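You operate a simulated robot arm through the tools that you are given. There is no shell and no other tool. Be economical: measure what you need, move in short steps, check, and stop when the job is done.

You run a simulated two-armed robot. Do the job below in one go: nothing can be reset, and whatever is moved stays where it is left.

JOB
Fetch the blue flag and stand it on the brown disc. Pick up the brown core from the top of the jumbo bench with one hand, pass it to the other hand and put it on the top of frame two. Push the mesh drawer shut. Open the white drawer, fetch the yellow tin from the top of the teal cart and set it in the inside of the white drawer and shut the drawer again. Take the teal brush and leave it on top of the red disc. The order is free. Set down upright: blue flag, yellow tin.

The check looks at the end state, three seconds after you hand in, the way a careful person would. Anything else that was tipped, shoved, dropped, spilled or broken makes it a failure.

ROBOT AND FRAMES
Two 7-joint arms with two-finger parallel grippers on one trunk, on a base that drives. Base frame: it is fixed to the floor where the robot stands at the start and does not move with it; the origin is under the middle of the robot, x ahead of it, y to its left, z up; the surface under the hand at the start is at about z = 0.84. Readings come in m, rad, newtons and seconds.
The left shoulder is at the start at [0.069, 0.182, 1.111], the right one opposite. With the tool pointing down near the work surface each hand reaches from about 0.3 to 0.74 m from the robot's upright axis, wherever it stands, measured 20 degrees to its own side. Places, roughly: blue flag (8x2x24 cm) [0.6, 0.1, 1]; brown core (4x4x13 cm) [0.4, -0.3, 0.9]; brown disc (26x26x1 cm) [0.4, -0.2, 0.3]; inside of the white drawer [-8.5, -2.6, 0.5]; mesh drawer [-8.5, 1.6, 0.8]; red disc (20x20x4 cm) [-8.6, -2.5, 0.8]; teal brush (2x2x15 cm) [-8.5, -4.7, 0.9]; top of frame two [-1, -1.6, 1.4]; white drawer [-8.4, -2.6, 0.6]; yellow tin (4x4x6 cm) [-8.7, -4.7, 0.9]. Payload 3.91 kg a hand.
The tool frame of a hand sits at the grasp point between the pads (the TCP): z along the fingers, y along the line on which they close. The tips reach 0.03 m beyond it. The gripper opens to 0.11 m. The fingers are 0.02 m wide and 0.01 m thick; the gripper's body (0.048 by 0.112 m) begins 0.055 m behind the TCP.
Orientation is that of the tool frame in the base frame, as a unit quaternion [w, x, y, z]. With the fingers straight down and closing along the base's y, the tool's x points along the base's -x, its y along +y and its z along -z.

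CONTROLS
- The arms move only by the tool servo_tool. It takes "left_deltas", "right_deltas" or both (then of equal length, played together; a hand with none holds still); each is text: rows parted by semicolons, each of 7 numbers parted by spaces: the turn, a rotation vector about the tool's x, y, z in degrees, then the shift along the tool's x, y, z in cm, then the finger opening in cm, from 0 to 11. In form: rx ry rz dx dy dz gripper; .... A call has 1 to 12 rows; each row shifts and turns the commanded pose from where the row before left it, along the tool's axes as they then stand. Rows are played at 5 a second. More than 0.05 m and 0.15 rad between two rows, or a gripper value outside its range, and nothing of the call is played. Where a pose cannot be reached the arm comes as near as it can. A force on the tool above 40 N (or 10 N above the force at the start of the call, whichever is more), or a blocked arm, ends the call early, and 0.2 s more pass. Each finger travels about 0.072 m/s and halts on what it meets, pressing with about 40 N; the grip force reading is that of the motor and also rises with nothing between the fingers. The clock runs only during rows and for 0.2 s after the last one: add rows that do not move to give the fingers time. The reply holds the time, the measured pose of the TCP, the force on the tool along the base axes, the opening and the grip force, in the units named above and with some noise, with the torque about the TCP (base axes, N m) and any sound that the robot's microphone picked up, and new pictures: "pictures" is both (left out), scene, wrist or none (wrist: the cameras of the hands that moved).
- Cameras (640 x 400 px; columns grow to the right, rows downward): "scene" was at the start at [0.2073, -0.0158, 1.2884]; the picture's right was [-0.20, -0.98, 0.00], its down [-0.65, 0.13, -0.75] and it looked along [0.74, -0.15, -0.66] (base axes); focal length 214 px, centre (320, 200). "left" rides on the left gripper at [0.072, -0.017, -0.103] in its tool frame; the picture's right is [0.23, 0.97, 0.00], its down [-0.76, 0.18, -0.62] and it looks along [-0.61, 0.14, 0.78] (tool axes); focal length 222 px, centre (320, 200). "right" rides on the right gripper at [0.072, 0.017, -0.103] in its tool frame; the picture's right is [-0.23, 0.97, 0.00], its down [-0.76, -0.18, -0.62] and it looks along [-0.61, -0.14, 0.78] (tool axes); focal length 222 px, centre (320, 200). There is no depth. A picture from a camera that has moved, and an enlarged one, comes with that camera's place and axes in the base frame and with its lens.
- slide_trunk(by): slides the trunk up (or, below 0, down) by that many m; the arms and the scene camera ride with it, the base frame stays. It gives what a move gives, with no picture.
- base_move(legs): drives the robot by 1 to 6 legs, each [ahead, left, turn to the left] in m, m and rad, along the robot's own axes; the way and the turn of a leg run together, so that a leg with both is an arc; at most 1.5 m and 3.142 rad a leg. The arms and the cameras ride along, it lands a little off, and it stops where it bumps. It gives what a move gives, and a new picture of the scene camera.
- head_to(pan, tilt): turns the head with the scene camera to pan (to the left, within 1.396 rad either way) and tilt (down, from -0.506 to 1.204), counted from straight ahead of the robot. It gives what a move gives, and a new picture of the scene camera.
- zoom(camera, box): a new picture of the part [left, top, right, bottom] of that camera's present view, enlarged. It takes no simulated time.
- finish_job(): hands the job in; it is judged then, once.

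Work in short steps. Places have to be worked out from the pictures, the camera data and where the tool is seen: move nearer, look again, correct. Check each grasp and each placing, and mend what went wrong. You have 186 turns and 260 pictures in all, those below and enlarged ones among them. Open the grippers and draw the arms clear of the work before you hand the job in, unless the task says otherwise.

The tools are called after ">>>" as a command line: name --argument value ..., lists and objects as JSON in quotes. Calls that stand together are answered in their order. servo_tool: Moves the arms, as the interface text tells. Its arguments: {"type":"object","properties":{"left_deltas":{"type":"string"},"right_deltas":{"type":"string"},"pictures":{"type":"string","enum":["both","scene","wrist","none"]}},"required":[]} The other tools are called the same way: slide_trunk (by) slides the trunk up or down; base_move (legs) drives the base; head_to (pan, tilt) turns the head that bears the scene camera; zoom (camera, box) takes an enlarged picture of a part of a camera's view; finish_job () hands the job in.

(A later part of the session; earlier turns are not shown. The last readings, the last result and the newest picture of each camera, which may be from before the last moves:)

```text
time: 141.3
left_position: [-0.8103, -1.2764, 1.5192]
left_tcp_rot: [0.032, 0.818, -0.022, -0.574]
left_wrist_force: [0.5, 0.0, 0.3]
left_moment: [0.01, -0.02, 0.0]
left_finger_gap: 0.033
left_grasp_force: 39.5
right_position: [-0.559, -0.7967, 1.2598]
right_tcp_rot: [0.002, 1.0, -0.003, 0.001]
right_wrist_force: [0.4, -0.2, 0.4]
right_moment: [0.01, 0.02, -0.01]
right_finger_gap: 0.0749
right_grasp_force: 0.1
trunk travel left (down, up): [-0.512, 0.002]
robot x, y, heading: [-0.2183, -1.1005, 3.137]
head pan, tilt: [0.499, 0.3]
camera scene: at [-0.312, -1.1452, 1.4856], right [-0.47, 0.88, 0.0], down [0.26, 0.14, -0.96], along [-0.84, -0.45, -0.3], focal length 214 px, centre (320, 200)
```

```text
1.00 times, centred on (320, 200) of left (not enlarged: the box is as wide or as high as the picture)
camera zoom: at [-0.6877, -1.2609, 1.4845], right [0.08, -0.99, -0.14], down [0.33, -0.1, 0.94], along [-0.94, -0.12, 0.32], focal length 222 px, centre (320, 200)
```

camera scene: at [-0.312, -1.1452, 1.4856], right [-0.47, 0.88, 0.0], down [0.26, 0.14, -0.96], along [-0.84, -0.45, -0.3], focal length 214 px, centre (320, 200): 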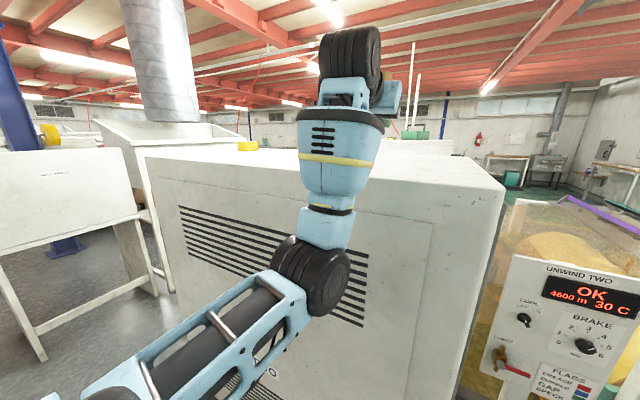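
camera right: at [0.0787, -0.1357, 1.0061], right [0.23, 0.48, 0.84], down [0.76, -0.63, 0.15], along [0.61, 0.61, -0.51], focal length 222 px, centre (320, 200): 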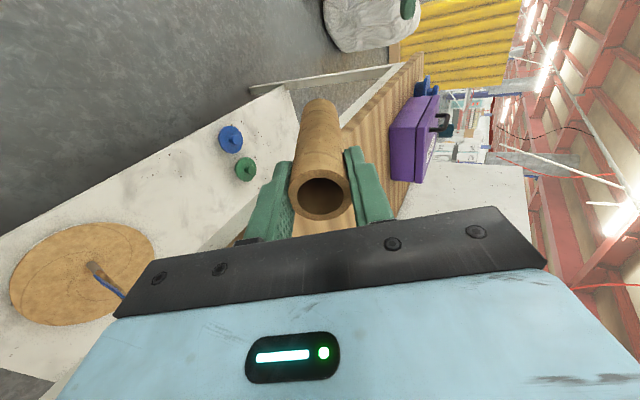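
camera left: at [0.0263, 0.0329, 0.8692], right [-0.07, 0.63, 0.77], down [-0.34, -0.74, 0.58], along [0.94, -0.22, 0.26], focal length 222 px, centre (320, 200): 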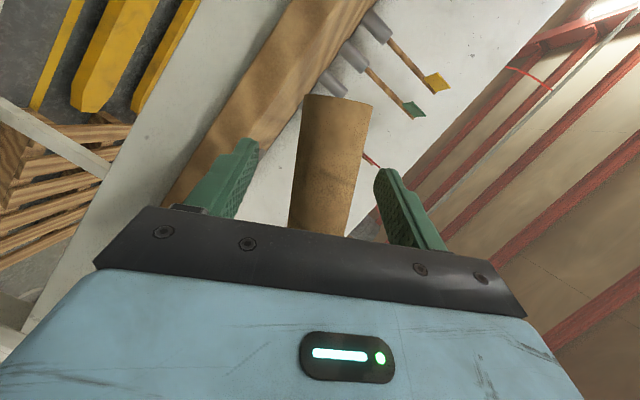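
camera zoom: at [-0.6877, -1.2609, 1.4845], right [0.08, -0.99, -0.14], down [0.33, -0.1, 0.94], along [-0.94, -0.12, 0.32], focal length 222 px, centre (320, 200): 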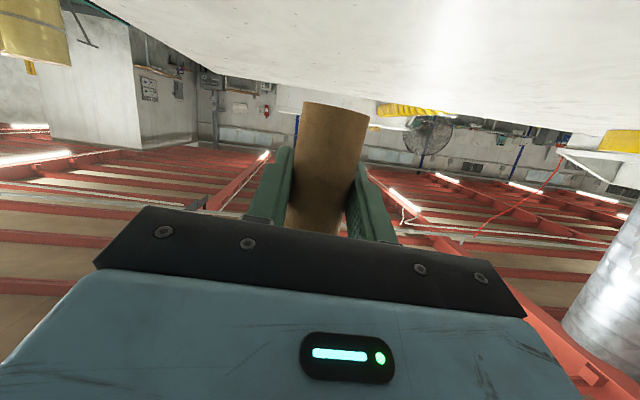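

Top edge is at x≈−0.81. I move the core 7 cm forward, then lower 6.5 cm.

>>> servo_tool --left_deltas "0 0 0 -1.2 0 3.29 2.5; 0 0 0 -1.2 0 3.29 2.5; 0 0 0 2 0 0.73 2.5; 0 0 0 2 0 0.73 2.5; 0 0 0 2 0 0.73 2.5; 0 0 0 0 0 0 2.5" --pictures "both"

```text
time: 142.7
left_position: [-0.8795, -1.2803, 1.4558]
left_tcp_rot: [0.033, 0.817, -0.021, -0.575]
left_wrist_force: [-0.1, -0.2, -0.2]
left_moment: [-0.01, 0.0, 0.03]
left_finger_gap: 0.0332
left_grasp_force: 39.9
right_position: [-0.5591, -0.7977, 1.2607]
right_tcp_rot: [0.002, 1.0, -0.004, 0.001]
right_wrist_force: [0.3, 1.0, -0.5]
right_moment: [0.0, 0.02, 0.0]
right_finger_gap: 0.0752
right_grasp_force: 0.1
trunk travel left (down, up): [-0.512, 0.002]
robot x, y, heading: [-0.2199, -1.1008, 3.141]
head pan, tilt: [0.499, 0.3]
camera scene: at [-0.3117, -1.145, 1.4857], right [-0.47, 0.88, 0.0], down [0.26, 0.14, -0.96], along [-0.84, -0.45, -0.3], focal length 214 px, centre (320, 200)
camera left: at [-0.7575, -1.2655, 1.4212], right [0.08, -0.99, -0.14], down [0.33, -0.1, 0.94], along [-0.94, -0.12, 0.32], focal length 222 px, centre (320, 200)
```

scene: 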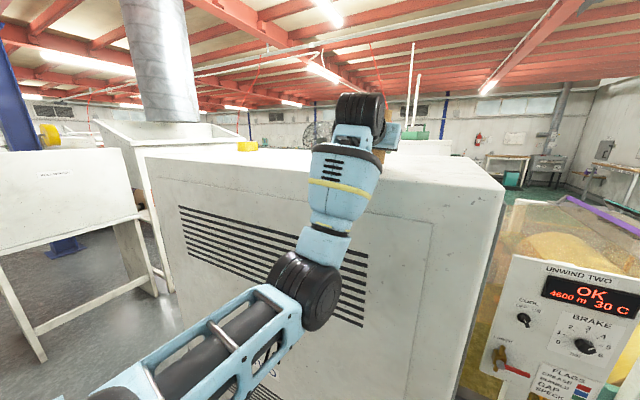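
left: 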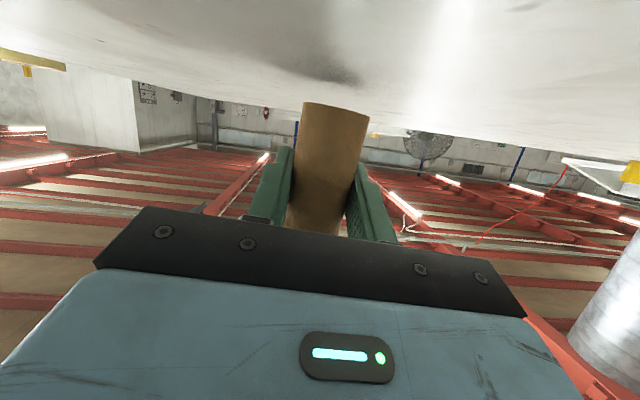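

Shadow is near the core's foot. Lower in small steps watching the force.

>>> servo_tool --left_deltas "0 0 0 0.94 0 0.34 2.5; 0 0 0 0.47 0 0.17 2.5; 0 0 0 0 0 0 2.5" --pictures "none"

>>> servo_tool --left_deltas "0 0 0 0.38 0 0.137 2.5; 0 0 0 0 0 0 2.5" --pictures "none"

>>> servo_tool --left_deltas "0 0 0 0.38 0 0.137 2.5; 0 0 0 0 0 0 2.5" --pictures "wrist"

```text
time: 143.5
left_position: [-0.8761, -1.2816, 1.4438]
left_tcp_rot: [0.033, 0.816, -0.021, -0.576]
left_wrist_force: [9.6, 0.9, 10.2]
left_moment: [0.23, 0.14, -0.26]
left_finger_gap: 0.033
left_grasp_force: 40.2
right_position: [-0.5559, -0.7971, 1.2605]
right_tcp_rot: [0.001, 1.0, -0.004, -0.001]
right_wrist_force: [-0.3, 0.1, 0.0]
right_moment: [0.01, -0.03, 0.01]
right_finger_gap: 0.075
right_grasp_force: 0.0
trunk travel left (down, up): [-0.512, 0.002]
robot x, y, heading: [-0.2172, -1.1031, 3.136]
head pan, tilt: [0.499, 0.3]
```

```text
time: 144.1
left_position: [-0.8768, -1.2818, 1.4447]
left_tcp_rot: [0.033, 0.814, -0.021, -0.58]
left_wrist_force: [1.7, 0.9, 29.0]
left_moment: [0.45, -0.06, 0.01]
left_finger_gap: 0.0331
left_grasp_force: 39.6
right_position: [-0.5543, -0.7964, 1.2605]
right_tcp_rot: [0.002, 1.0, -0.003, -0.001]
right_wrist_force: [-0.8, -0.4, 0.1]
right_moment: [0.0, -0.01, 0.0]
right_finger_gap: 0.0751
right_grasp_force: 0.1
trunk travel left (down, up): [-0.512, 0.002]
robot x, y, heading: [-0.2201, -1.1045, 3.138]
head pan, tilt: [0.499, 0.3]
```

```text
time: 144.7
left_position: [-0.8748, -1.2824, 1.442]
left_tcp_rot: [0.033, 0.811, -0.021, -0.584]
left_wrist_force: [-3.3, 0.5, 39.0]
left_moment: [0.53, 0.18, 0.04]
left_finger_gap: 0.0334
left_grasp_force: 39.8
right_position: [-0.555, -0.7974, 1.2612]
right_tcp_rot: [0.001, 1.0, -0.004, -0.001]
right_wrist_force: [0.5, 0.1, 0.3]
right_moment: [-0.02, 0.0, 0.0]
right_finger_gap: 0.0752
right_grasp_force: 0.2
trunk travel left (down, up): [-0.512, 0.002]
robot x, y, heading: [-0.2175, -1.1006, 3.136]
head pan, tilt: [0.499, 0.3]
camera left: at [-0.7535, -1.2669, 1.4057], right [0.08, -0.99, -0.14], down [0.35, -0.1, 0.93], along [-0.93, -0.12, 0.34], focal length 222 px, centre (320, 200)
```

left: 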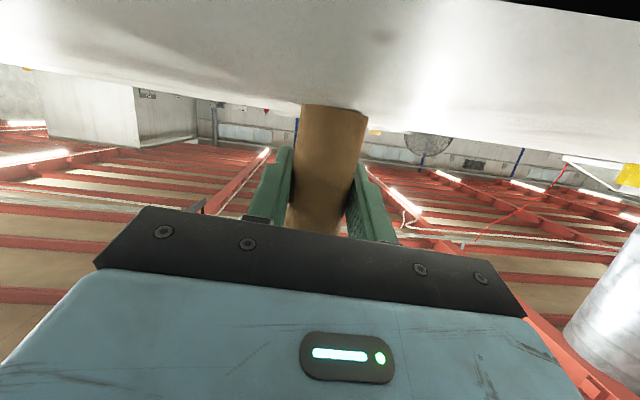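

Firm contact (39 N), so back up about 7 mm to relieve it, then open.

>>> servo_tool --left_deltas "0 0 0 -0.66 0 -0.24 2.5; 0 0 0 0 0 0 2.5" --pictures "none"

```text
time: 145.3
left_position: [-0.8758, -1.2807, 1.4432]
left_tcp_rot: [0.033, 0.816, -0.021, -0.577]
left_wrist_force: [7.4, 0.4, 19.5]
left_moment: [0.28, 0.22, -0.24]
left_finger_gap: 0.0336
left_grasp_force: 39.6
right_position: [-0.5553, -0.7975, 1.2597]
right_tcp_rot: [0.002, 1.0, -0.004, -0.001]
right_wrist_force: [0.3, -0.3, -0.2]
right_moment: [-0.01, 0.0, 0.05]
right_finger_gap: 0.075
right_grasp_force: 0.0
trunk travel left (down, up): [-0.512, 0.002]
robot x, y, heading: [-0.2174, -1.1041, 3.135]
head pan, tilt: [0.499, 0.3]
```

>>> servo_tool --left_deltas "0 0 0 -0.4 0 -0.14 2.5; 0 0 0 0 0 0 2.5; 0 0 0 0 0 0 3.8; 0 0 0 0 0 0 4.5; 0 0 0 0 0 0 5.5; 0 0 0 0 0 0 6.5; 0 0 0 0 0 0 6.5" --pictures "both"

```text
time: 146.9
left_position: [-0.8769, -1.2814, 1.4456]
left_tcp_rot: [0.033, 0.818, -0.022, -0.574]
left_wrist_force: [27.8, 1.7, -16.0]
left_moment: [-0.26, 0.71, -0.37]
left_finger_gap: 0.0651
left_grasp_force: 0.0
right_position: [-0.5554, -0.7977, 1.2615]
right_tcp_rot: [0.003, 1.0, -0.004, -0.001]
right_wrist_force: [-0.4, 0.3, 0.5]
right_moment: [0.01, 0.02, -0.01]
right_finger_gap: 0.0749
right_grasp_force: 0.1
trunk travel left (down, up): [-0.512, 0.002]
robot x, y, heading: [-0.219, -1.1002, 3.138]
head pan, tilt: [0.499, 0.3]
camera scene: at [-0.3076, -1.1452, 1.4859], right [-0.47, 0.88, 0.0], down [0.26, 0.14, -0.96], along [-0.84, -0.45, -0.29], focal length 214 px, centre (320, 200)
camera left: at [-0.754, -1.2668, 1.4101], right [0.08, -0.99, -0.14], down [0.33, -0.1, 0.94], along [-0.94, -0.12, 0.32], focal length 222 px, centre (320, 200)
```

scene: 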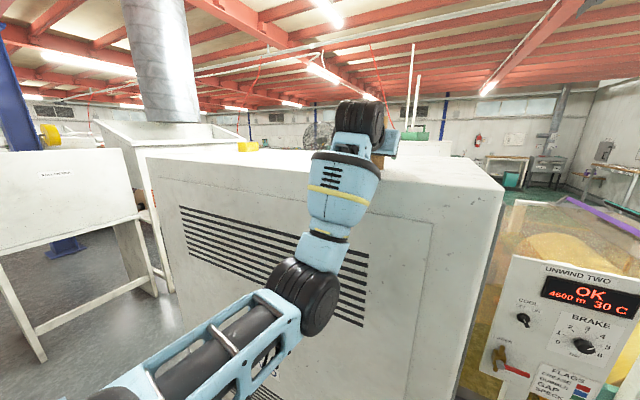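
left: 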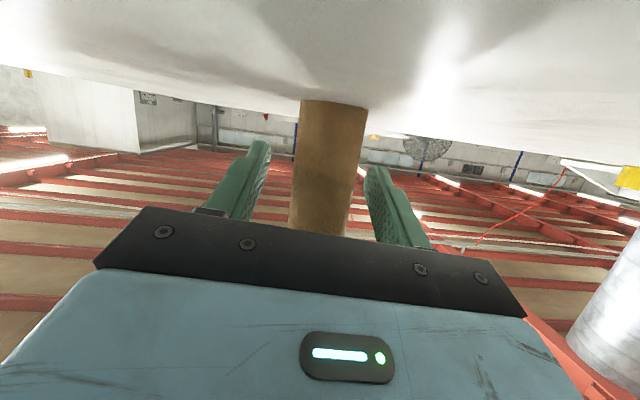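

The core stands free. The hand's camera is brushing the box edge, so I retreat straight backwards.

>>> servo_tool --left_deltas "0 0 0 0.34 0 -0.94 6.5; 0 0 0 0.68 0 -1.88 6.5; 0 0 0 1.37 0 -3.76 6.5; 0 0 0 1.37 0 -3.76 6.5; 0 0 0 0 0 0 6.5" --pictures "both"

```text
time: 148.1
left_position: [-0.7701, -1.28, 1.4431]
left_tcp_rot: [0.033, 0.818, -0.021, -0.574]
left_wrist_force: [0.1, 0.1, -0.6]
left_moment: [-0.01, 0.01, 0.03]
left_finger_gap: 0.0649
left_grasp_force: 0.0
right_position: [-0.5568, -0.7968, 1.2597]
right_tcp_rot: [0.002, 1.0, -0.004, 0.001]
right_wrist_force: [-1.0, 0.0, -0.4]
right_moment: [0.01, -0.02, -0.02]
right_finger_gap: 0.0752
right_grasp_force: 0.2
trunk travel left (down, up): [-0.512, 0.002]
robot x, y, heading: [-0.218, -1.102, 3.133]
head pan, tilt: [0.499, 0.3]
camera scene: at [-0.3125, -1.1451, 1.4856], right [-0.47, 0.88, 0.0], down [0.26, 0.14, -0.96], along [-0.84, -0.45, -0.3], focal length 214 px, centre (320, 200)
camera left: at [-0.6476, -1.2666, 1.4083], right [0.08, -0.99, -0.14], down [0.33, -0.1, 0.94], along [-0.94, -0.12, 0.32], focal length 222 px, centre (320, 200)
```

scene: 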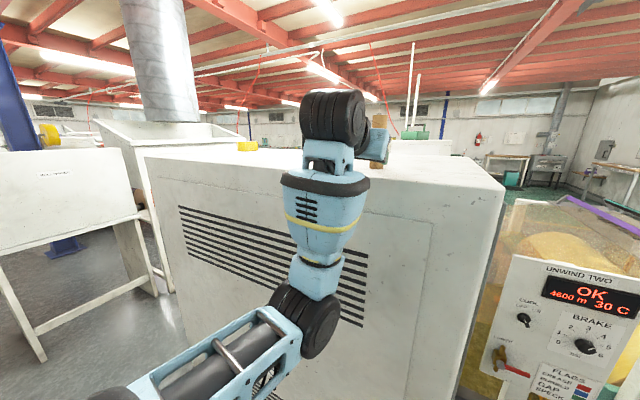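
left: 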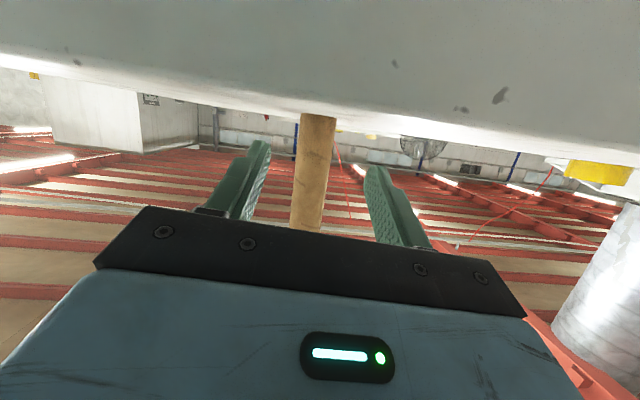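

The core stands on frame two. I back away and strafe back out of the aisle, checking the core.

>>> base_move --legs '[[-0.08, 0, 0]]'

>>> zoom --camera "left" --box '[200, 60, 440, 260]'

>>> base_move --legs '[[0, -1.05, 0]]'

>>> zoom --camera "scene" --box '[0, 60, 320, 260]'

```text
time: 149.2
left_position: [-0.6923, -1.2813, 1.4424]
left_tcp_rot: [0.033, 0.819, -0.021, -0.573]
left_wrist_force: [0.2, 0.7, 0.5]
left_moment: [0.0, -0.02, 0.0]
left_finger_gap: 0.065
left_grasp_force: 0.0
right_position: [-0.4808, -0.7982, 1.2593]
right_tcp_rot: [0.002, 1.0, -0.004, 0.001]
right_wrist_force: [0.2, 0.0, -0.5]
right_moment: [-0.01, -0.01, -0.02]
right_finger_gap: 0.0751
right_grasp_force: 0.0
trunk travel left (down, up): [-0.512, 0.002]
robot x, y, heading: [-0.1396, -1.1041, 3.137]
head pan, tilt: [0.499, 0.3]
camera scene: at [-0.2346, -1.1456, 1.4854], right [-0.47, 0.88, 0.0], down [0.26, 0.14, -0.95], along [-0.84, -0.45, -0.3], focal length 214 px, centre (320, 200)
```

scene: 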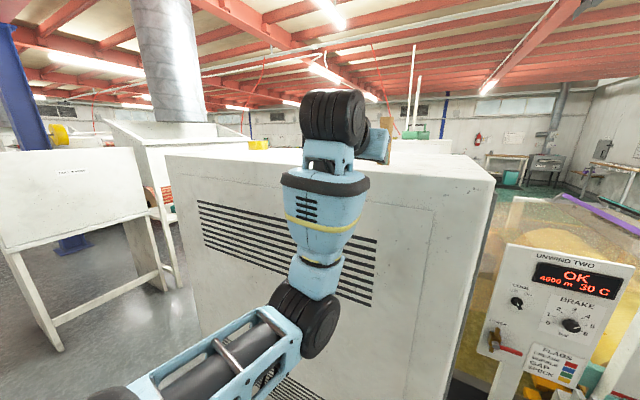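

```text
2.00 times, centred on (320, 160) of left
camera zoom: at [-0.5702, -1.2673, 1.4079], right [0.08, -0.99, -0.14], down [0.33, -0.1, 0.94], along [-0.94, -0.12, 0.31], focal length 444 px, centre (320, 280)
```

zoom: 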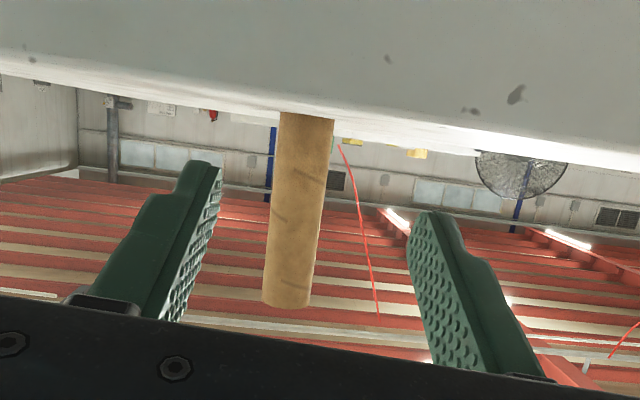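

```text
time: 158.7
left_position: [-0.6835, -0.2278, 1.4438]
left_tcp_rot: [0.031, 0.818, -0.024, -0.574]
left_wrist_force: [0.5, 0.2, 0.1]
left_moment: [0.0, -0.01, 0.0]
left_finger_gap: 0.0647
left_grasp_force: 0.1
right_position: [-0.4683, 0.2552, 1.2596]
right_tcp_rot: [0.002, 1.0, -0.007, 0.001]
right_wrist_force: [0.1, -0.6, 0.2]
right_moment: [0.02, 0.0, -0.02]
right_finger_gap: 0.0751
right_grasp_force: 0.1
trunk travel left (down, up): [-0.512, 0.002]
robot x, y, heading: [-0.1338, -0.0513, 3.128]
head pan, tilt: [0.499, 0.3]
camera scene: at [-0.2243, -0.0935, 1.4856], right [-0.47, 0.88, 0.0], down [0.26, 0.14, -0.96], along [-0.84, -0.45, -0.3], focal length 214 px, centre (320, 200)
```

scene: 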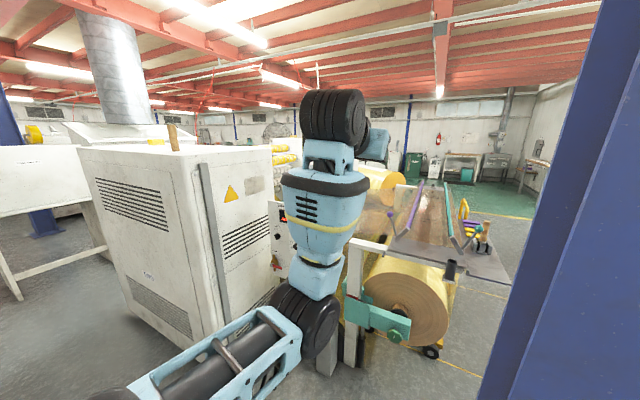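

```text
2.00 times, centred on (160, 160) of scene
camera zoom: at [-0.2243, -0.0935, 1.4856], right [-0.47, 0.88, 0.0], down [0.26, 0.14, -0.96], along [-0.84, -0.45, -0.3], focal length 429 px, centre (640, 280)
```

zoom: 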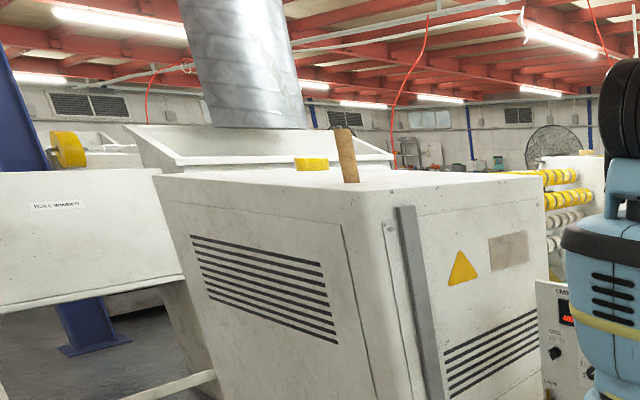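

The core stands well. Now the far area at x≈−8.5: I lower the trunk to mid height and look for a way west past the blue column.

>>> slide_trunk --by -0.14

>>> servo_tool --left_deltas "0 0 0 4.4 0 -1 5; 0 0 0 4.4 0 -1 5; 0 0 0 4.4 0 -1 5; 0 0 0 0 0 0 5" --pictures "none"

>>> head_to --pan -0.7 --tilt 0.2

```text
time: 160.4
left_position: [-0.6846, -0.234, 1.3]
left_tcp_rot: [0.039, 0.819, -0.019, -0.572]
left_wrist_force: [-0.1, -0.1, 0.2]
left_moment: [0.03, 0.0, -0.02]
left_finger_gap: 0.0649
left_grasp_force: 0.1
right_position: [-0.4677, 0.2556, 1.1197]
right_tcp_rot: [0.002, 1.0, -0.006, 0.001]
right_wrist_force: [-0.7, -0.1, 0.2]
right_moment: [-0.02, 0.02, 0.02]
right_finger_gap: 0.0751
right_grasp_force: 0.1
trunk travel left (down, up): [-0.372, 0.142]
robot x, y, heading: [-0.1317, -0.0497, 3.133]
head pan, tilt: [0.499, 0.3]
```

```text
time: 161.4
left_position: [-0.6315, -0.2465, 1.1846]
left_tcp_rot: [0.047, 0.814, -0.014, -0.579]
left_wrist_force: [-0.4, -0.6, 1.5]
left_moment: [0.03, -0.02, -0.02]
left_finger_gap: 0.05
left_grasp_force: 0.3
left hand out of reach, approached as far as the arm can: row 1, 2
right_position: [-0.4669, 0.2559, 1.1199]
right_tcp_rot: [0.002, 1.0, -0.007, 0.001]
right_wrist_force: [0.8, -0.5, -0.3]
right_moment: [-0.01, 0.03, -0.01]
right_finger_gap: 0.075
right_grasp_force: 0.0
trunk travel left (down, up): [-0.372, 0.142]
robot x, y, heading: [-0.1313, -0.0498, 3.129]
head pan, tilt: [0.499, 0.3]
```

```text
time: 162.8
left_position: [-0.6323, -0.2451, 1.1799]
left_tcp_rot: [0.048, 0.816, -0.018, -0.576]
left_wrist_force: [-0.1, 0.6, -0.1]
left_moment: [-0.03, 0.01, -0.01]
left_finger_gap: 0.0502
left_grasp_force: 0.0
right_position: [-0.4682, 0.2556, 1.1188]
right_tcp_rot: [0.001, 1.0, -0.006, 0.001]
right_wrist_force: [0.3, 0.3, 0.4]
right_moment: [0.0, 0.03, 0.03]
right_finger_gap: 0.0746
right_grasp_force: 0.1
trunk travel left (down, up): [-0.372, 0.142]
robot x, y, heading: [-0.1323, -0.0509, 3.134]
head pan, tilt: [-0.7, 0.201]
camera scene: at [-0.3254, 0.0125, 1.3322], right [0.65, 0.76, 0.0], down [0.15, -0.13, -0.98], along [-0.74, 0.64, -0.2], focal length 214 px, centre (320, 200)
```

scene: 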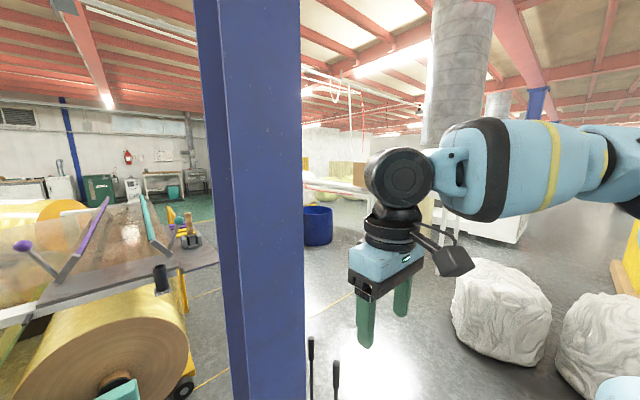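

>>> head_to --pan -0.75 --tilt 0.75

```text
time: 163.8
left_position: [-0.6324, -0.2454, 1.1805]
left_tcp_rot: [0.048, 0.816, -0.018, -0.576]
left_wrist_force: [0.1, -0.8, 0.4]
left_moment: [0.0, 0.02, 0.03]
left_finger_gap: 0.0503
left_grasp_force: 0.1
right_position: [-0.4686, 0.2557, 1.1197]
right_tcp_rot: [0.002, 1.0, -0.008, 0.001]
right_wrist_force: [-0.6, 0.0, -0.7]
right_moment: [0.03, -0.03, 0.03]
right_finger_gap: 0.0751
right_grasp_force: 0.0
trunk travel left (down, up): [-0.372, 0.142]
robot x, y, heading: [-0.1294, -0.0534, 3.126]
head pan, tilt: [-0.75, 0.75]
camera scene: at [-0.3148, 0.0089, 1.2827], right [0.69, 0.72, 0.0], down [0.49, -0.47, -0.73], along [-0.53, 0.51, -0.68], focal length 214 px, centre (320, 200)
```

scene: 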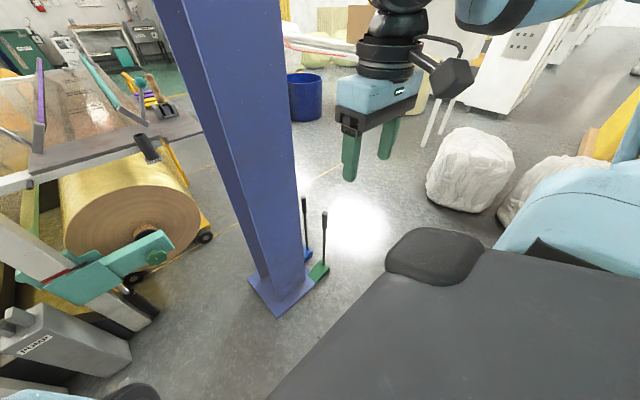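

Dustpans stand by the column at y≈0.5 and bales at y≥1.6, so the lane is y≈1.05. I strafe right at the present x to keep the hands clear of the column, then look ahead.

>>> base_move --legs '[[0, -1.1, 0]]'

>>> head_to --pan 0 --tilt 0.25

```text
time: 173.7
left_position: [-0.6142, 0.8561, 1.1801]
left_tcp_rot: [0.043, 0.816, -0.024, -0.576]
left_wrist_force: [-0.4, -0.7, -0.1]
left_moment: [0.02, -0.03, 0.04]
left_finger_gap: 0.05
left_grasp_force: 0.1
right_position: [-0.444, 1.3556, 1.119]
right_tcp_rot: [0.001, 1.0, -0.014, 0.001]
right_wrist_force: [-0.7, -0.4, -0.8]
right_moment: [0.01, 0.0, 0.02]
right_finger_gap: 0.075
right_grasp_force: 0.0
trunk travel left (down, up): [-0.372, 0.142]
robot x, y, heading: [-0.1104, 1.0423, 3.115]
head pan, tilt: [-0.75, 0.75]
camera scene: at [-0.2928, 1.1061, 1.2826], right [0.7, 0.71, 0.0], down [0.49, -0.48, -0.73], along [-0.52, 0.51, -0.68], focal length 214 px, centre (320, 200)
```

scene: 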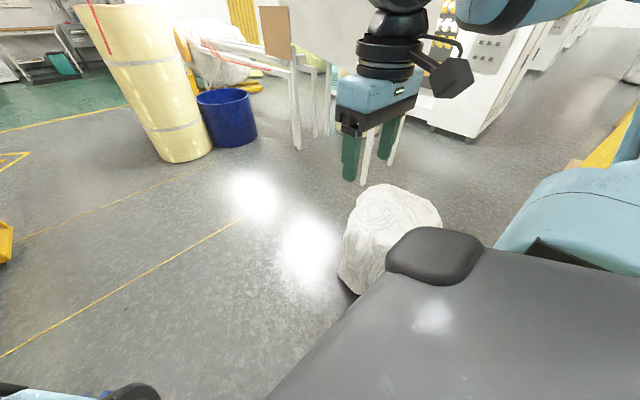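

```text
time: 174.8
left_position: [-0.6144, 0.855, 1.1794]
left_tcp_rot: [0.046, 0.817, -0.023, -0.575]
left_wrist_force: [-0.2, 0.5, 0.6]
left_moment: [0.01, 0.01, 0.01]
left_finger_gap: 0.05
left_grasp_force: 0.1
right_position: [-0.4417, 1.3554, 1.1207]
right_tcp_rot: [0.003, 1.0, -0.014, 0.0]
right_wrist_force: [-0.3, -0.9, -0.2]
right_moment: [-0.03, 0.01, 0.01]
right_finger_gap: 0.0752
right_grasp_force: 0.0
trunk travel left (down, up): [-0.372, 0.142]
robot x, y, heading: [-0.1092, 1.0455, 3.113]
head pan, tilt: [0.0, 0.25]
camera scene: at [-0.327, 1.0505, 1.3276], right [0.03, 1.0, 0.0], down [0.25, -0.01, -0.97], along [-0.97, 0.03, -0.25], focal length 214 px, centre (320, 200)
```

scene: 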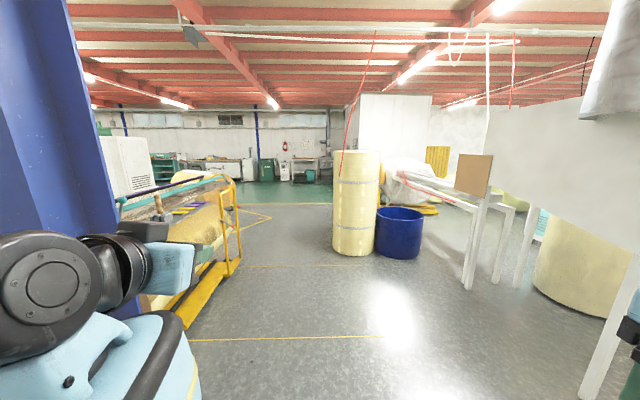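

Lane ahead runs between the yellow-railed machine (y<0.2) and a tall roll (≈(−2.7, 1.57)); I aim for y≈0.76 and go west.

>>> base_move --legs '[[0, 0, 0.028], [1.4, 0.28, 0], [1.5, 0, 0], [1.0, 0, 0]]'

```text
time: 194.0
left_position: [-4.508, 0.5228, 1.1804]
left_tcp_rot: [0.054, 0.816, -0.012, -0.576]
left_wrist_force: [-0.4, 0.5, 1.1]
left_moment: [0.02, 0.02, 0.0]
left_finger_gap: 0.05
left_grasp_force: 0.0
right_position: [-4.3495, 1.0269, 1.1192]
right_tcp_rot: [0.002, 1.0, -0.001, 0.001]
right_wrist_force: [-0.5, 0.3, -0.3]
right_moment: [-0.01, 0.02, 0.01]
right_finger_gap: 0.0752
right_grasp_force: 0.0
trunk travel left (down, up): [-0.372, 0.142]
robot x, y, heading: [-4.0127, 0.7274, -3.143]
head pan, tilt: [0.0, 0.25]
camera scene: at [-4.2259, 0.7249, 1.3277], right [0.0, 1.0, 0.0], down [0.25, 0.0, -0.97], along [-0.97, 0.0, -0.25], focal length 214 px, centre (320, 200)
```

scene: 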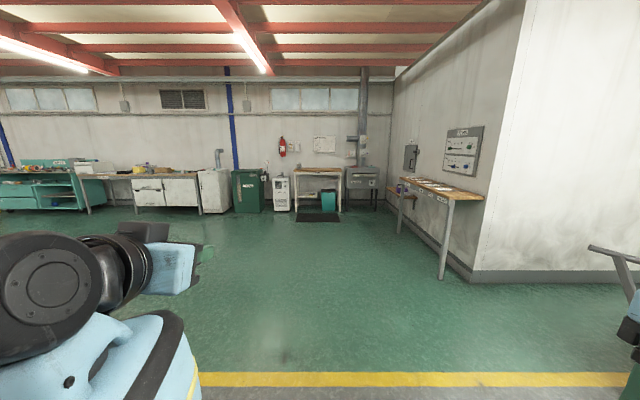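

The green-floored bay has the benches along the west wall. I zoom to identify the teal cart, white drawer and mesh drawer.

>>> zoom --camera "scene" --box '[0, 130, 220, 230]'

>>> zoom --camera "scene" --box '[190, 120, 410, 230]'

```text
2.91 times, centred on (110, 180) of scene
camera zoom: at [-4.2259, 0.7249, 1.3277], right [0.0, 1.0, 0.0], down [0.25, 0.0, -0.97], along [-0.97, 0.0, -0.25], focal length 624 px, centre (931, 258)
```

zoom: 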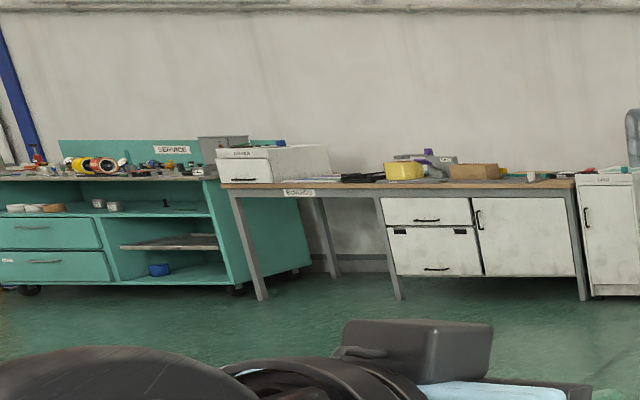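

```text
2.91 times, centred on (300, 175) of scene
camera zoom: at [-4.2259, 0.7249, 1.3277], right [0.0, 1.0, 0.0], down [0.25, 0.0, -0.97], along [-0.97, 0.0, -0.25], focal length 624 px, centre (378, 273)
```

zoom: 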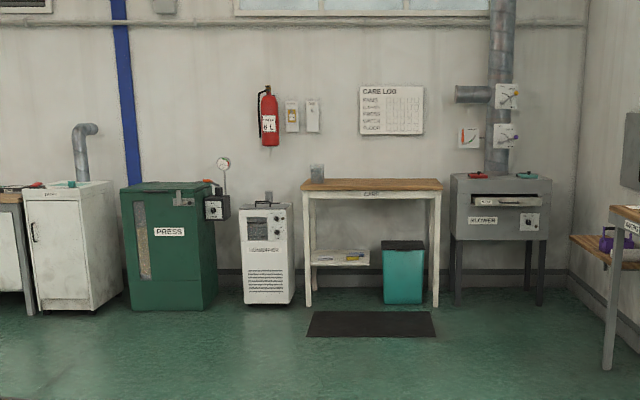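

The mesh drawer is the open tray in the BLOWER box (y≈1.58, z≈0.75); the white drawer is under the bench at y≈−2.65. First I go to the blower.

>>> base_move --legs '[[1.5, -0.3, 0], [1.4, -0.25, 0]]'

>>> head_to --pan -0.2 --tilt 0.4

>>> zoom --camera "scene" --box '[240, 100, 500, 270]'

```text
refused: leg 1 is longer than a leg can be; nothing moved
```

```text
time: 194.8
left_position: [-4.5059, 0.5207, 1.1794]
left_tcp_rot: [0.055, 0.816, -0.012, -0.575]
left_wrist_force: [0.9, 0.4, -0.1]
left_moment: [0.0, -0.02, 0.01]
left_finger_gap: 0.0502
left_grasp_force: 0.1
right_position: [-4.3504, 1.0249, 1.1198]
right_tcp_rot: [0.0, 1.0, -0.001, 0.001]
right_wrist_force: [-0.8, -0.5, 0.2]
right_moment: [0.0, 0.0, -0.03]
right_finger_gap: 0.0748
right_grasp_force: 0.1
trunk travel left (down, up): [-0.372, 0.142]
robot x, y, heading: [-4.0083, 0.7214, -3.144]
head pan, tilt: [-0.201, 0.4]
camera scene: at [-4.2231, 0.7432, 1.3138], right [0.2, 0.98, 0.0], down [0.38, -0.08, -0.92], along [-0.9, 0.18, -0.39], focal length 214 px, centre (320, 200)
```

scene: 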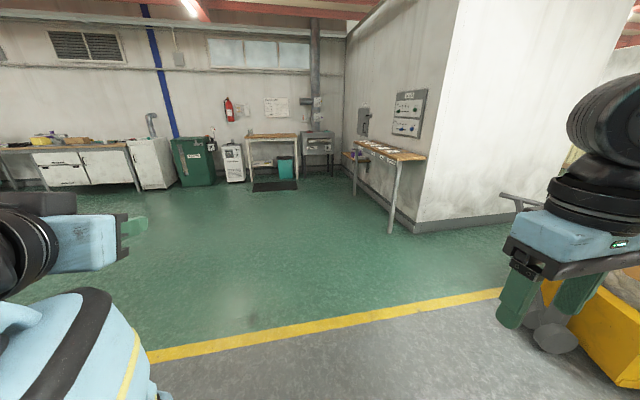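

```text
2.35 times, centred on (370, 185) of scene
camera zoom: at [-4.2231, 0.7432, 1.3138], right [0.2, 0.98, 0.0], down [0.38, -0.08, -0.92], along [-0.9, 0.18, -0.39], focal length 505 px, centre (202, 235)
```

zoom: 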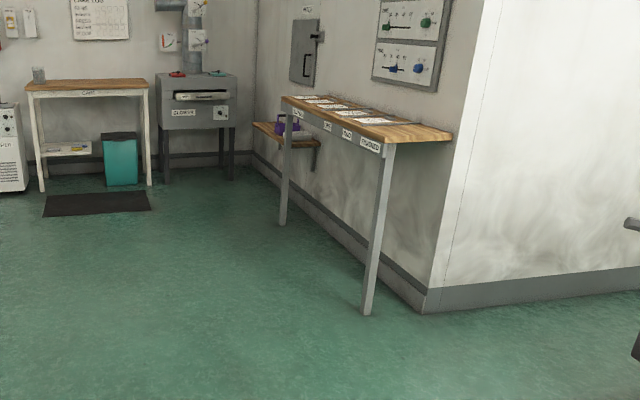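

>>> base_move --legs '[[1.45, -0.28, 0], [1.45, -0.28, 0]]'

>>> zoom --camera "scene" --box '[240, 80, 500, 270]'

```text
time: 208.9
left_position: [-7.3917, 1.1103, 1.1798]
left_tcp_rot: [0.049, 0.816, -0.019, -0.576]
left_wrist_force: [-0.4, 0.9, -0.5]
left_moment: [0.02, 0.0, 0.02]
left_finger_gap: 0.0498
left_grasp_force: 0.0
right_position: [-7.2252, 1.6129, 1.1193]
right_tcp_rot: [0.002, 1.0, -0.009, 0.001]
right_wrist_force: [-0.4, -0.4, 0.0]
right_moment: [0.01, -0.04, 0.03]
right_finger_gap: 0.0749
right_grasp_force: 0.1
trunk travel left (down, up): [-0.372, 0.142]
robot x, y, heading: [-6.8855, 1.3017, 3.128]
head pan, tilt: [-0.201, 0.4]
camera scene: at [-7.1026, 1.3268, 1.3137], right [0.21, 0.98, 0.0], down [0.38, -0.08, -0.92], along [-0.9, 0.2, -0.39], focal length 214 px, centre (320, 200)
```

scene: 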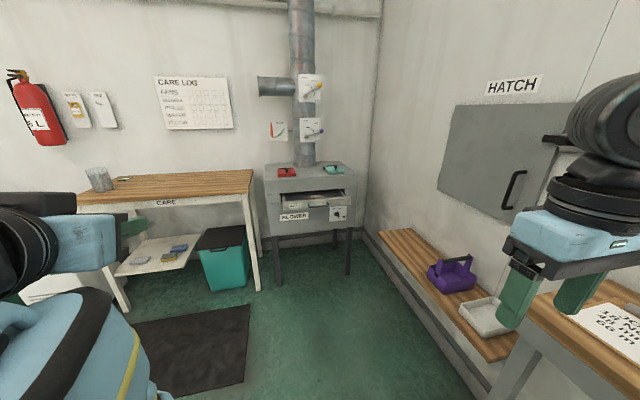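

```text
2.11 times, centred on (370, 175) of scene
camera zoom: at [-7.1026, 1.3268, 1.3137], right [0.21, 0.98, 0.0], down [0.38, -0.08, -0.92], along [-0.9, 0.2, -0.39], focal length 452 px, centre (215, 253)
```

zoom: 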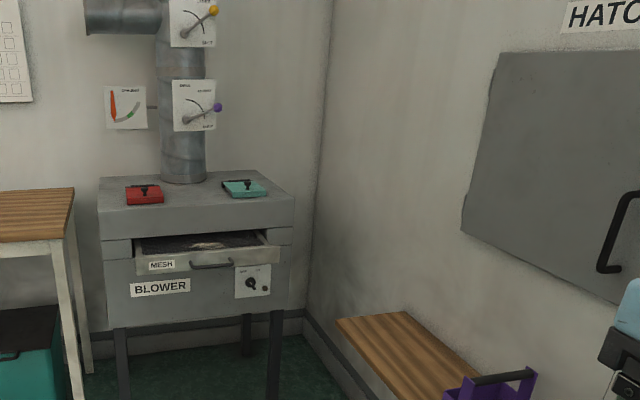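

The mesh drawer's front is at about (−8.33, 1.585, 0.75) with a bow handle. I pitch the right hand forward, close it, and lower the trunk.

>>> servo_tool --right_deltas "0 -7.8 0 0 0 0 2; 0 -7.8 0 0 0 0 0; 0 -7.8 0 0 0 0 0; 0 -7.8 0 0 0 0 0; 0 -7.8 0 0 0 0 0; 0 -7.8 0 0 0 0 0; 0 -7.8 0 0 0 0 0; 0 -7.8 0 0 0 0 0; 0 -7.6 0 0 0 0 0; 0 0 0 0 0 3 0; 0 0 0 0 0 3 0; 0 0 0 0 0 0 0" --pictures "none"

>>> slide_trunk --by -0.3

>>> base_move --legs '[[0.5, -0.1, 0]]'

>>> head_to --pan -0.3 --tilt 0.4

```text
time: 211.5
left_position: [-7.3915, 1.1109, 1.1802]
left_tcp_rot: [0.049, 0.816, -0.02, -0.575]
left_wrist_force: [-0.3, 0.3, -1.2]
left_moment: [-0.02, 0.02, 0.02]
left_finger_gap: 0.0504
left_grasp_force: 0.1
right_position: [-7.3656, 1.6481, 1.1855]
right_tcp_rot: [-0.003, 0.819, -0.008, -0.574]
right_wrist_force: [-0.2, 0.4, -0.9]
right_moment: [0.04, -0.01, -0.03]
right_finger_gap: 0.0
right_grasp_force: 36.9
right hand out of reach, approached as far as the arm can: row 4, 5, 6, 7, 8, 9
trunk travel left (down, up): [-0.372, 0.142]
robot x, y, heading: [-6.8846, 1.305, 3.125]
head pan, tilt: [-0.201, 0.4]
```

```text
time: 214.5
left_position: [-7.4532, 1.0905, 0.7745]
left_tcp_rot: [0.061, 0.87, -0.019, -0.489]
left_wrist_force: [0.2, 0.6, -0.3]
left_moment: [0.0, -0.02, 0.0]
left_finger_gap: 0.0501
left_grasp_force: 0.1
right_position: [-7.398, 1.6364, 0.8561]
right_tcp_rot: [-0.078, 0.844, 0.029, -0.53]
right_wrist_force: [0.2, 0.3, -0.6]
right_moment: [0.0, -0.01, 0.02]
right_finger_gap: 0.0
right_grasp_force: 37.4
trunk travel left (down, up): [-0.072, 0.442]
robot x, y, heading: [-6.8869, 1.3033, 3.118]
head pan, tilt: [-0.201, 0.4]
stopped: the arm was blocked; the commanded pose is now the measured one
```

```text
time: 217.4
left_position: [-7.9502, 1.2096, 0.7781]
left_tcp_rot: [0.066, 0.871, -0.022, -0.487]
left_wrist_force: [-0.4, -0.2, -1.0]
left_moment: [0.01, -0.01, -0.03]
left_finger_gap: 0.0499
left_grasp_force: 0.1
right_position: [-7.8967, 1.7558, 0.8478]
right_tcp_rot: [-0.063, 0.846, 0.023, -0.528]
right_wrist_force: [0.0, -0.8, 0.0]
right_moment: [0.01, -0.05, -0.01]
right_finger_gap: 0.0002
right_grasp_force: 38.0
trunk travel left (down, up): [-0.072, 0.442]
robot x, y, heading: [-7.3824, 1.4133, 3.118]
head pan, tilt: [-0.201, 0.4]
camera scene: at [-7.7007, 1.4366, 0.9846], right [0.22, 0.98, 0.0], down [0.38, -0.08, -0.92], along [-0.9, 0.2, -0.39], focal length 214 px, centre (320, 200)
```

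scene: 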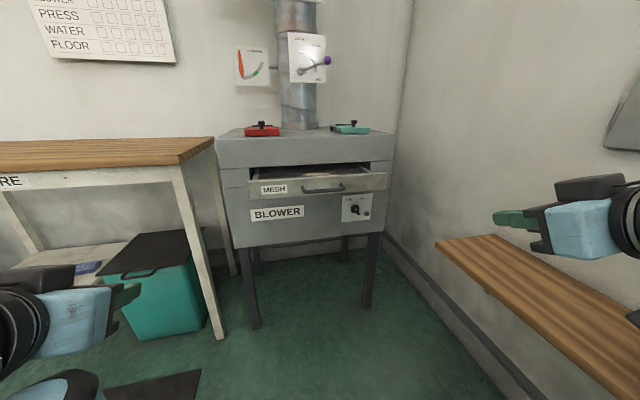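

```text
time: 218.1
left_position: [-7.9503, 1.2093, 0.778]
left_tcp_rot: [0.066, 0.871, -0.022, -0.487]
left_wrist_force: [-0.3, -0.7, 0.2]
left_moment: [0.0, 0.01, 0.01]
left_finger_gap: 0.0504
left_grasp_force: 0.2
right_position: [-7.8969, 1.7552, 0.8488]
right_tcp_rot: [-0.065, 0.847, 0.022, -0.527]
right_wrist_force: [-0.4, -0.2, -0.6]
right_moment: [0.01, 0.02, 0.0]
right_finger_gap: 0.0
right_grasp_force: 37.6
trunk travel left (down, up): [-0.072, 0.442]
robot x, y, heading: [-7.381, 1.4111, 3.123]
head pan, tilt: [-0.3, 0.4]
camera scene: at [-7.6981, 1.4454, 0.9847], right [0.31, 0.95, 0.0], down [0.37, -0.12, -0.92], along [-0.88, 0.29, -0.39], focal length 214 px, centre (320, 200)
```

scene: 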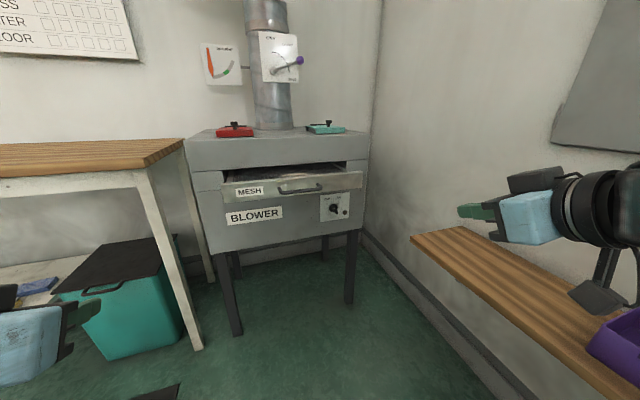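

I shift the right fist over to the handle line (y≈1.585, z≈0.775) before driving in.

>>> servo_tool --right_deltas "0 0 0 1.2 4.45 0.44 0; 0 0 0 1.2 4.45 0.44 0; 0 0 0 1.2 4.45 0.44 0; 0 0 0 1.2 4.45 0.44 0; 0 0 0 0 0 0 0" --pictures "none"

>>> base_move --legs '[[0.27, 0, 0]]'

>>> zoom --camera "right" --box '[0, 0, 640, 400]'

```text
time: 219.3
left_position: [-7.9499, 1.2088, 0.777]
left_tcp_rot: [0.066, 0.87, -0.022, -0.488]
left_wrist_force: [0.8, -0.9, 0.5]
left_moment: [0.05, 0.02, 0.0]
left_finger_gap: 0.0503
left_grasp_force: 0.0
right_position: [-7.9241, 1.5871, 0.7889]
right_tcp_rot: [-0.064, 0.846, 0.022, -0.529]
right_wrist_force: [-0.3, 0.6, 0.5]
right_moment: [0.01, 0.01, -0.01]
right_finger_gap: 0.0001
right_grasp_force: 37.8
right hand out of reach, approached as far as the arm can: row 1, 2, 3
trunk travel left (down, up): [-0.072, 0.442]
robot x, y, heading: [-7.3815, 1.4117, 3.125]
head pan, tilt: [-0.3, 0.4]
```

```text
time: 221.2
left_position: [-8.2217, 1.2116, 0.7777]
left_tcp_rot: [0.068, 0.871, -0.021, -0.486]
left_wrist_force: [-0.2, -0.4, 0.0]
left_moment: [0.0, 0.0, 0.02]
left_finger_gap: 0.0502
left_grasp_force: 0.0
right_position: [-8.1956, 1.5906, 0.7869]
right_tcp_rot: [-0.063, 0.846, 0.023, -0.528]
right_wrist_force: [0.1, 0.1, -0.6]
right_moment: [0.0, 0.01, 0.02]
right_finger_gap: 0.0001
right_grasp_force: 37.5
trunk travel left (down, up): [-0.072, 0.442]
robot x, y, heading: [-7.6526, 1.4161, 3.125]
head pan, tilt: [-0.3, 0.4]
camera scene: at [-7.969, 1.4495, 0.9846], right [0.31, 0.95, 0.0], down [0.37, -0.12, -0.92], along [-0.88, 0.29, -0.39], focal length 214 px, centre (320, 200)
```

scene: 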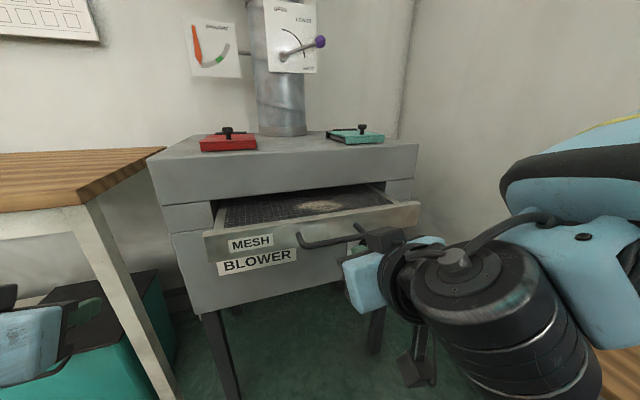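

```text
1.00 times, centred on (320, 200) of right (not enlarged: the box is as wide or as high as the picture)
camera zoom: at [-8.0714, 1.5741, 0.7667], right [-0.13, -0.99, 0.07], down [0.23, 0.04, 0.97], along [-0.97, 0.14, 0.22], focal length 222 px, centre (320, 200)
```

zoom: 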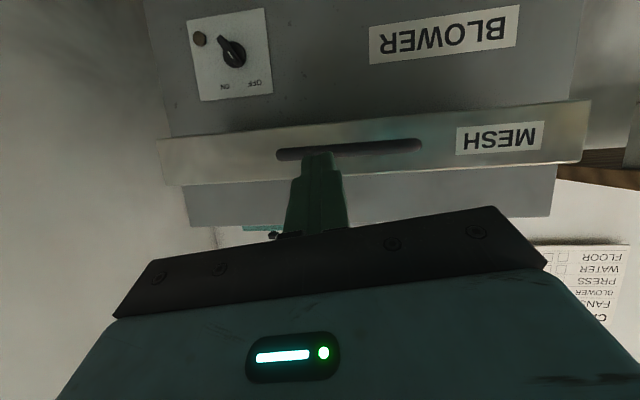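

The fist is right at the drawer's handle line. Push along −x in small rows.

>>> servo_tool --right_deltas "0 0 0 -0.89 0.06 1.8 0; 0 0 0 -0.89 0.06 1.8 0; 0 0 0 -0.89 0.06 1.8 0; 0 0 0 -0.89 0.06 1.8 0; 0 0 0 -0.89 0.06 1.8 0; 0 0 0 -0.89 0.06 1.8 0; 0 0 0 0 0 0 0" --pictures "both"

```text
time: 222.8
left_position: [-8.2194, 1.2128, 0.7777]
left_tcp_rot: [0.066, 0.871, -0.022, -0.486]
left_wrist_force: [-1.1, -0.3, -0.6]
left_moment: [-0.03, -0.01, -0.02]
left_finger_gap: 0.05
left_grasp_force: 0.1
right_position: [-8.3172, 1.5909, 0.789]
right_tcp_rot: [-0.063, 0.846, 0.024, -0.529]
right_wrist_force: [0.4, -0.6, 0.3]
right_moment: [-0.03, 0.02, 0.0]
right_finger_gap: 0.0
right_grasp_force: 37.9
trunk travel left (down, up): [-0.072, 0.442]
robot x, y, heading: [-7.6542, 1.4163, 3.126]
head pan, tilt: [-0.3, 0.4]
camera scene: at [-7.9689, 1.4493, 0.9847], right [0.31, 0.95, 0.0], down [0.37, -0.12, -0.92], along [-0.88, 0.29, -0.39], focal length 214 px, centre (320, 200)
camera right: at [-8.1922, 1.573, 0.7674], right [-0.13, -0.99, 0.07], down [0.23, 0.04, 0.97], along [-0.97, 0.14, 0.22], focal length 222 px, centre (320, 200)
```

scene: 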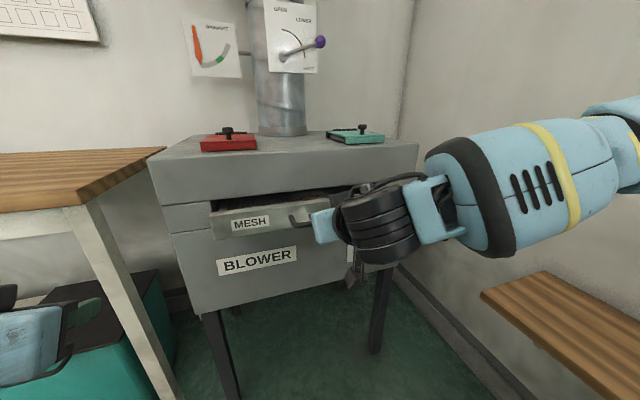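
right: 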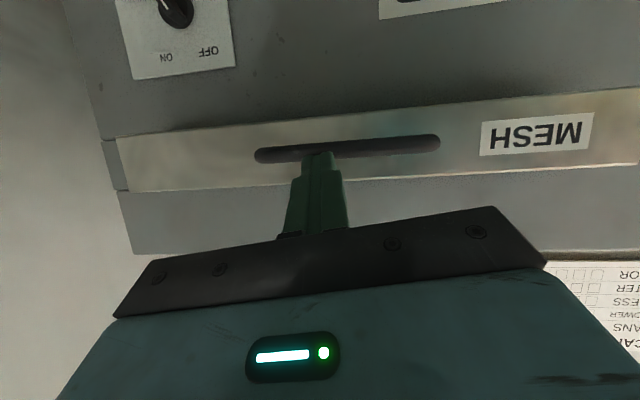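

It slides in; a small gap remains. Keep pushing until it stops.

>>> servo_tool --right_deltas "0 0 0 -0.44 0.03 0.9 0; 0 0 0 -0.44 0.03 0.9 0; 0 0 0 -0.44 0.03 0.9 0; 0 0 0 -0.44 0.03 0.9 0; 0 0 0 -0.44 0.03 0.9 0; 0 0 0 -0.44 0.03 0.9 0; 0 0 0 -0.44 0.03 0.9 0; 0 0 0 -0.44 0.03 0.9 0" --pictures "both"

```text
time: 224.3
left_position: [-8.2183, 1.2148, 0.7779]
left_tcp_rot: [0.067, 0.87, -0.022, -0.488]
left_wrist_force: [-0.3, -0.7, -0.2]
left_moment: [-0.02, -0.04, -0.02]
left_finger_gap: 0.0502
left_grasp_force: 0.0
right_position: [-8.372, 1.5907, 0.7889]
right_tcp_rot: [-0.063, 0.849, 0.024, -0.525]
right_wrist_force: [22.5, 4.2, 8.5]
right_moment: [0.01, -0.23, 0.06]
right_finger_gap: 0.0
right_grasp_force: 38.2
trunk travel left (down, up): [-0.072, 0.442]
robot x, y, heading: [-7.656, 1.4155, 3.121]
head pan, tilt: [-0.3, 0.4]
stopped in row 7 (right hand): the force on the tool passed its limit at 50 N (the readings are from after the stop); the commanded pose is now the measured one
camera scene: at [-7.9655, 1.4505, 0.9857], right [0.31, 0.95, 0.0], down [0.37, -0.12, -0.92], along [-0.88, 0.29, -0.39], focal length 214 px, centre (320, 200)
camera right: at [-8.2462, 1.5729, 0.768], right [-0.13, -0.99, 0.07], down [0.22, 0.04, 0.97], along [-0.97, 0.14, 0.21], focal length 222 px, centre (320, 200)
```

scene: 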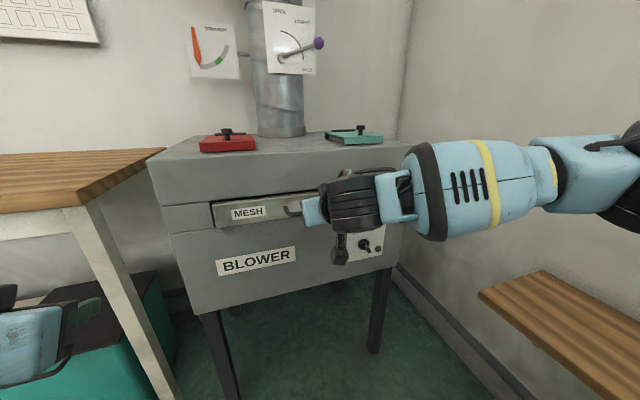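
right: 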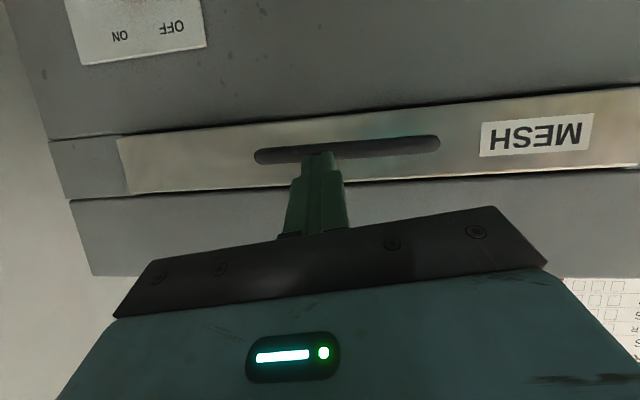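

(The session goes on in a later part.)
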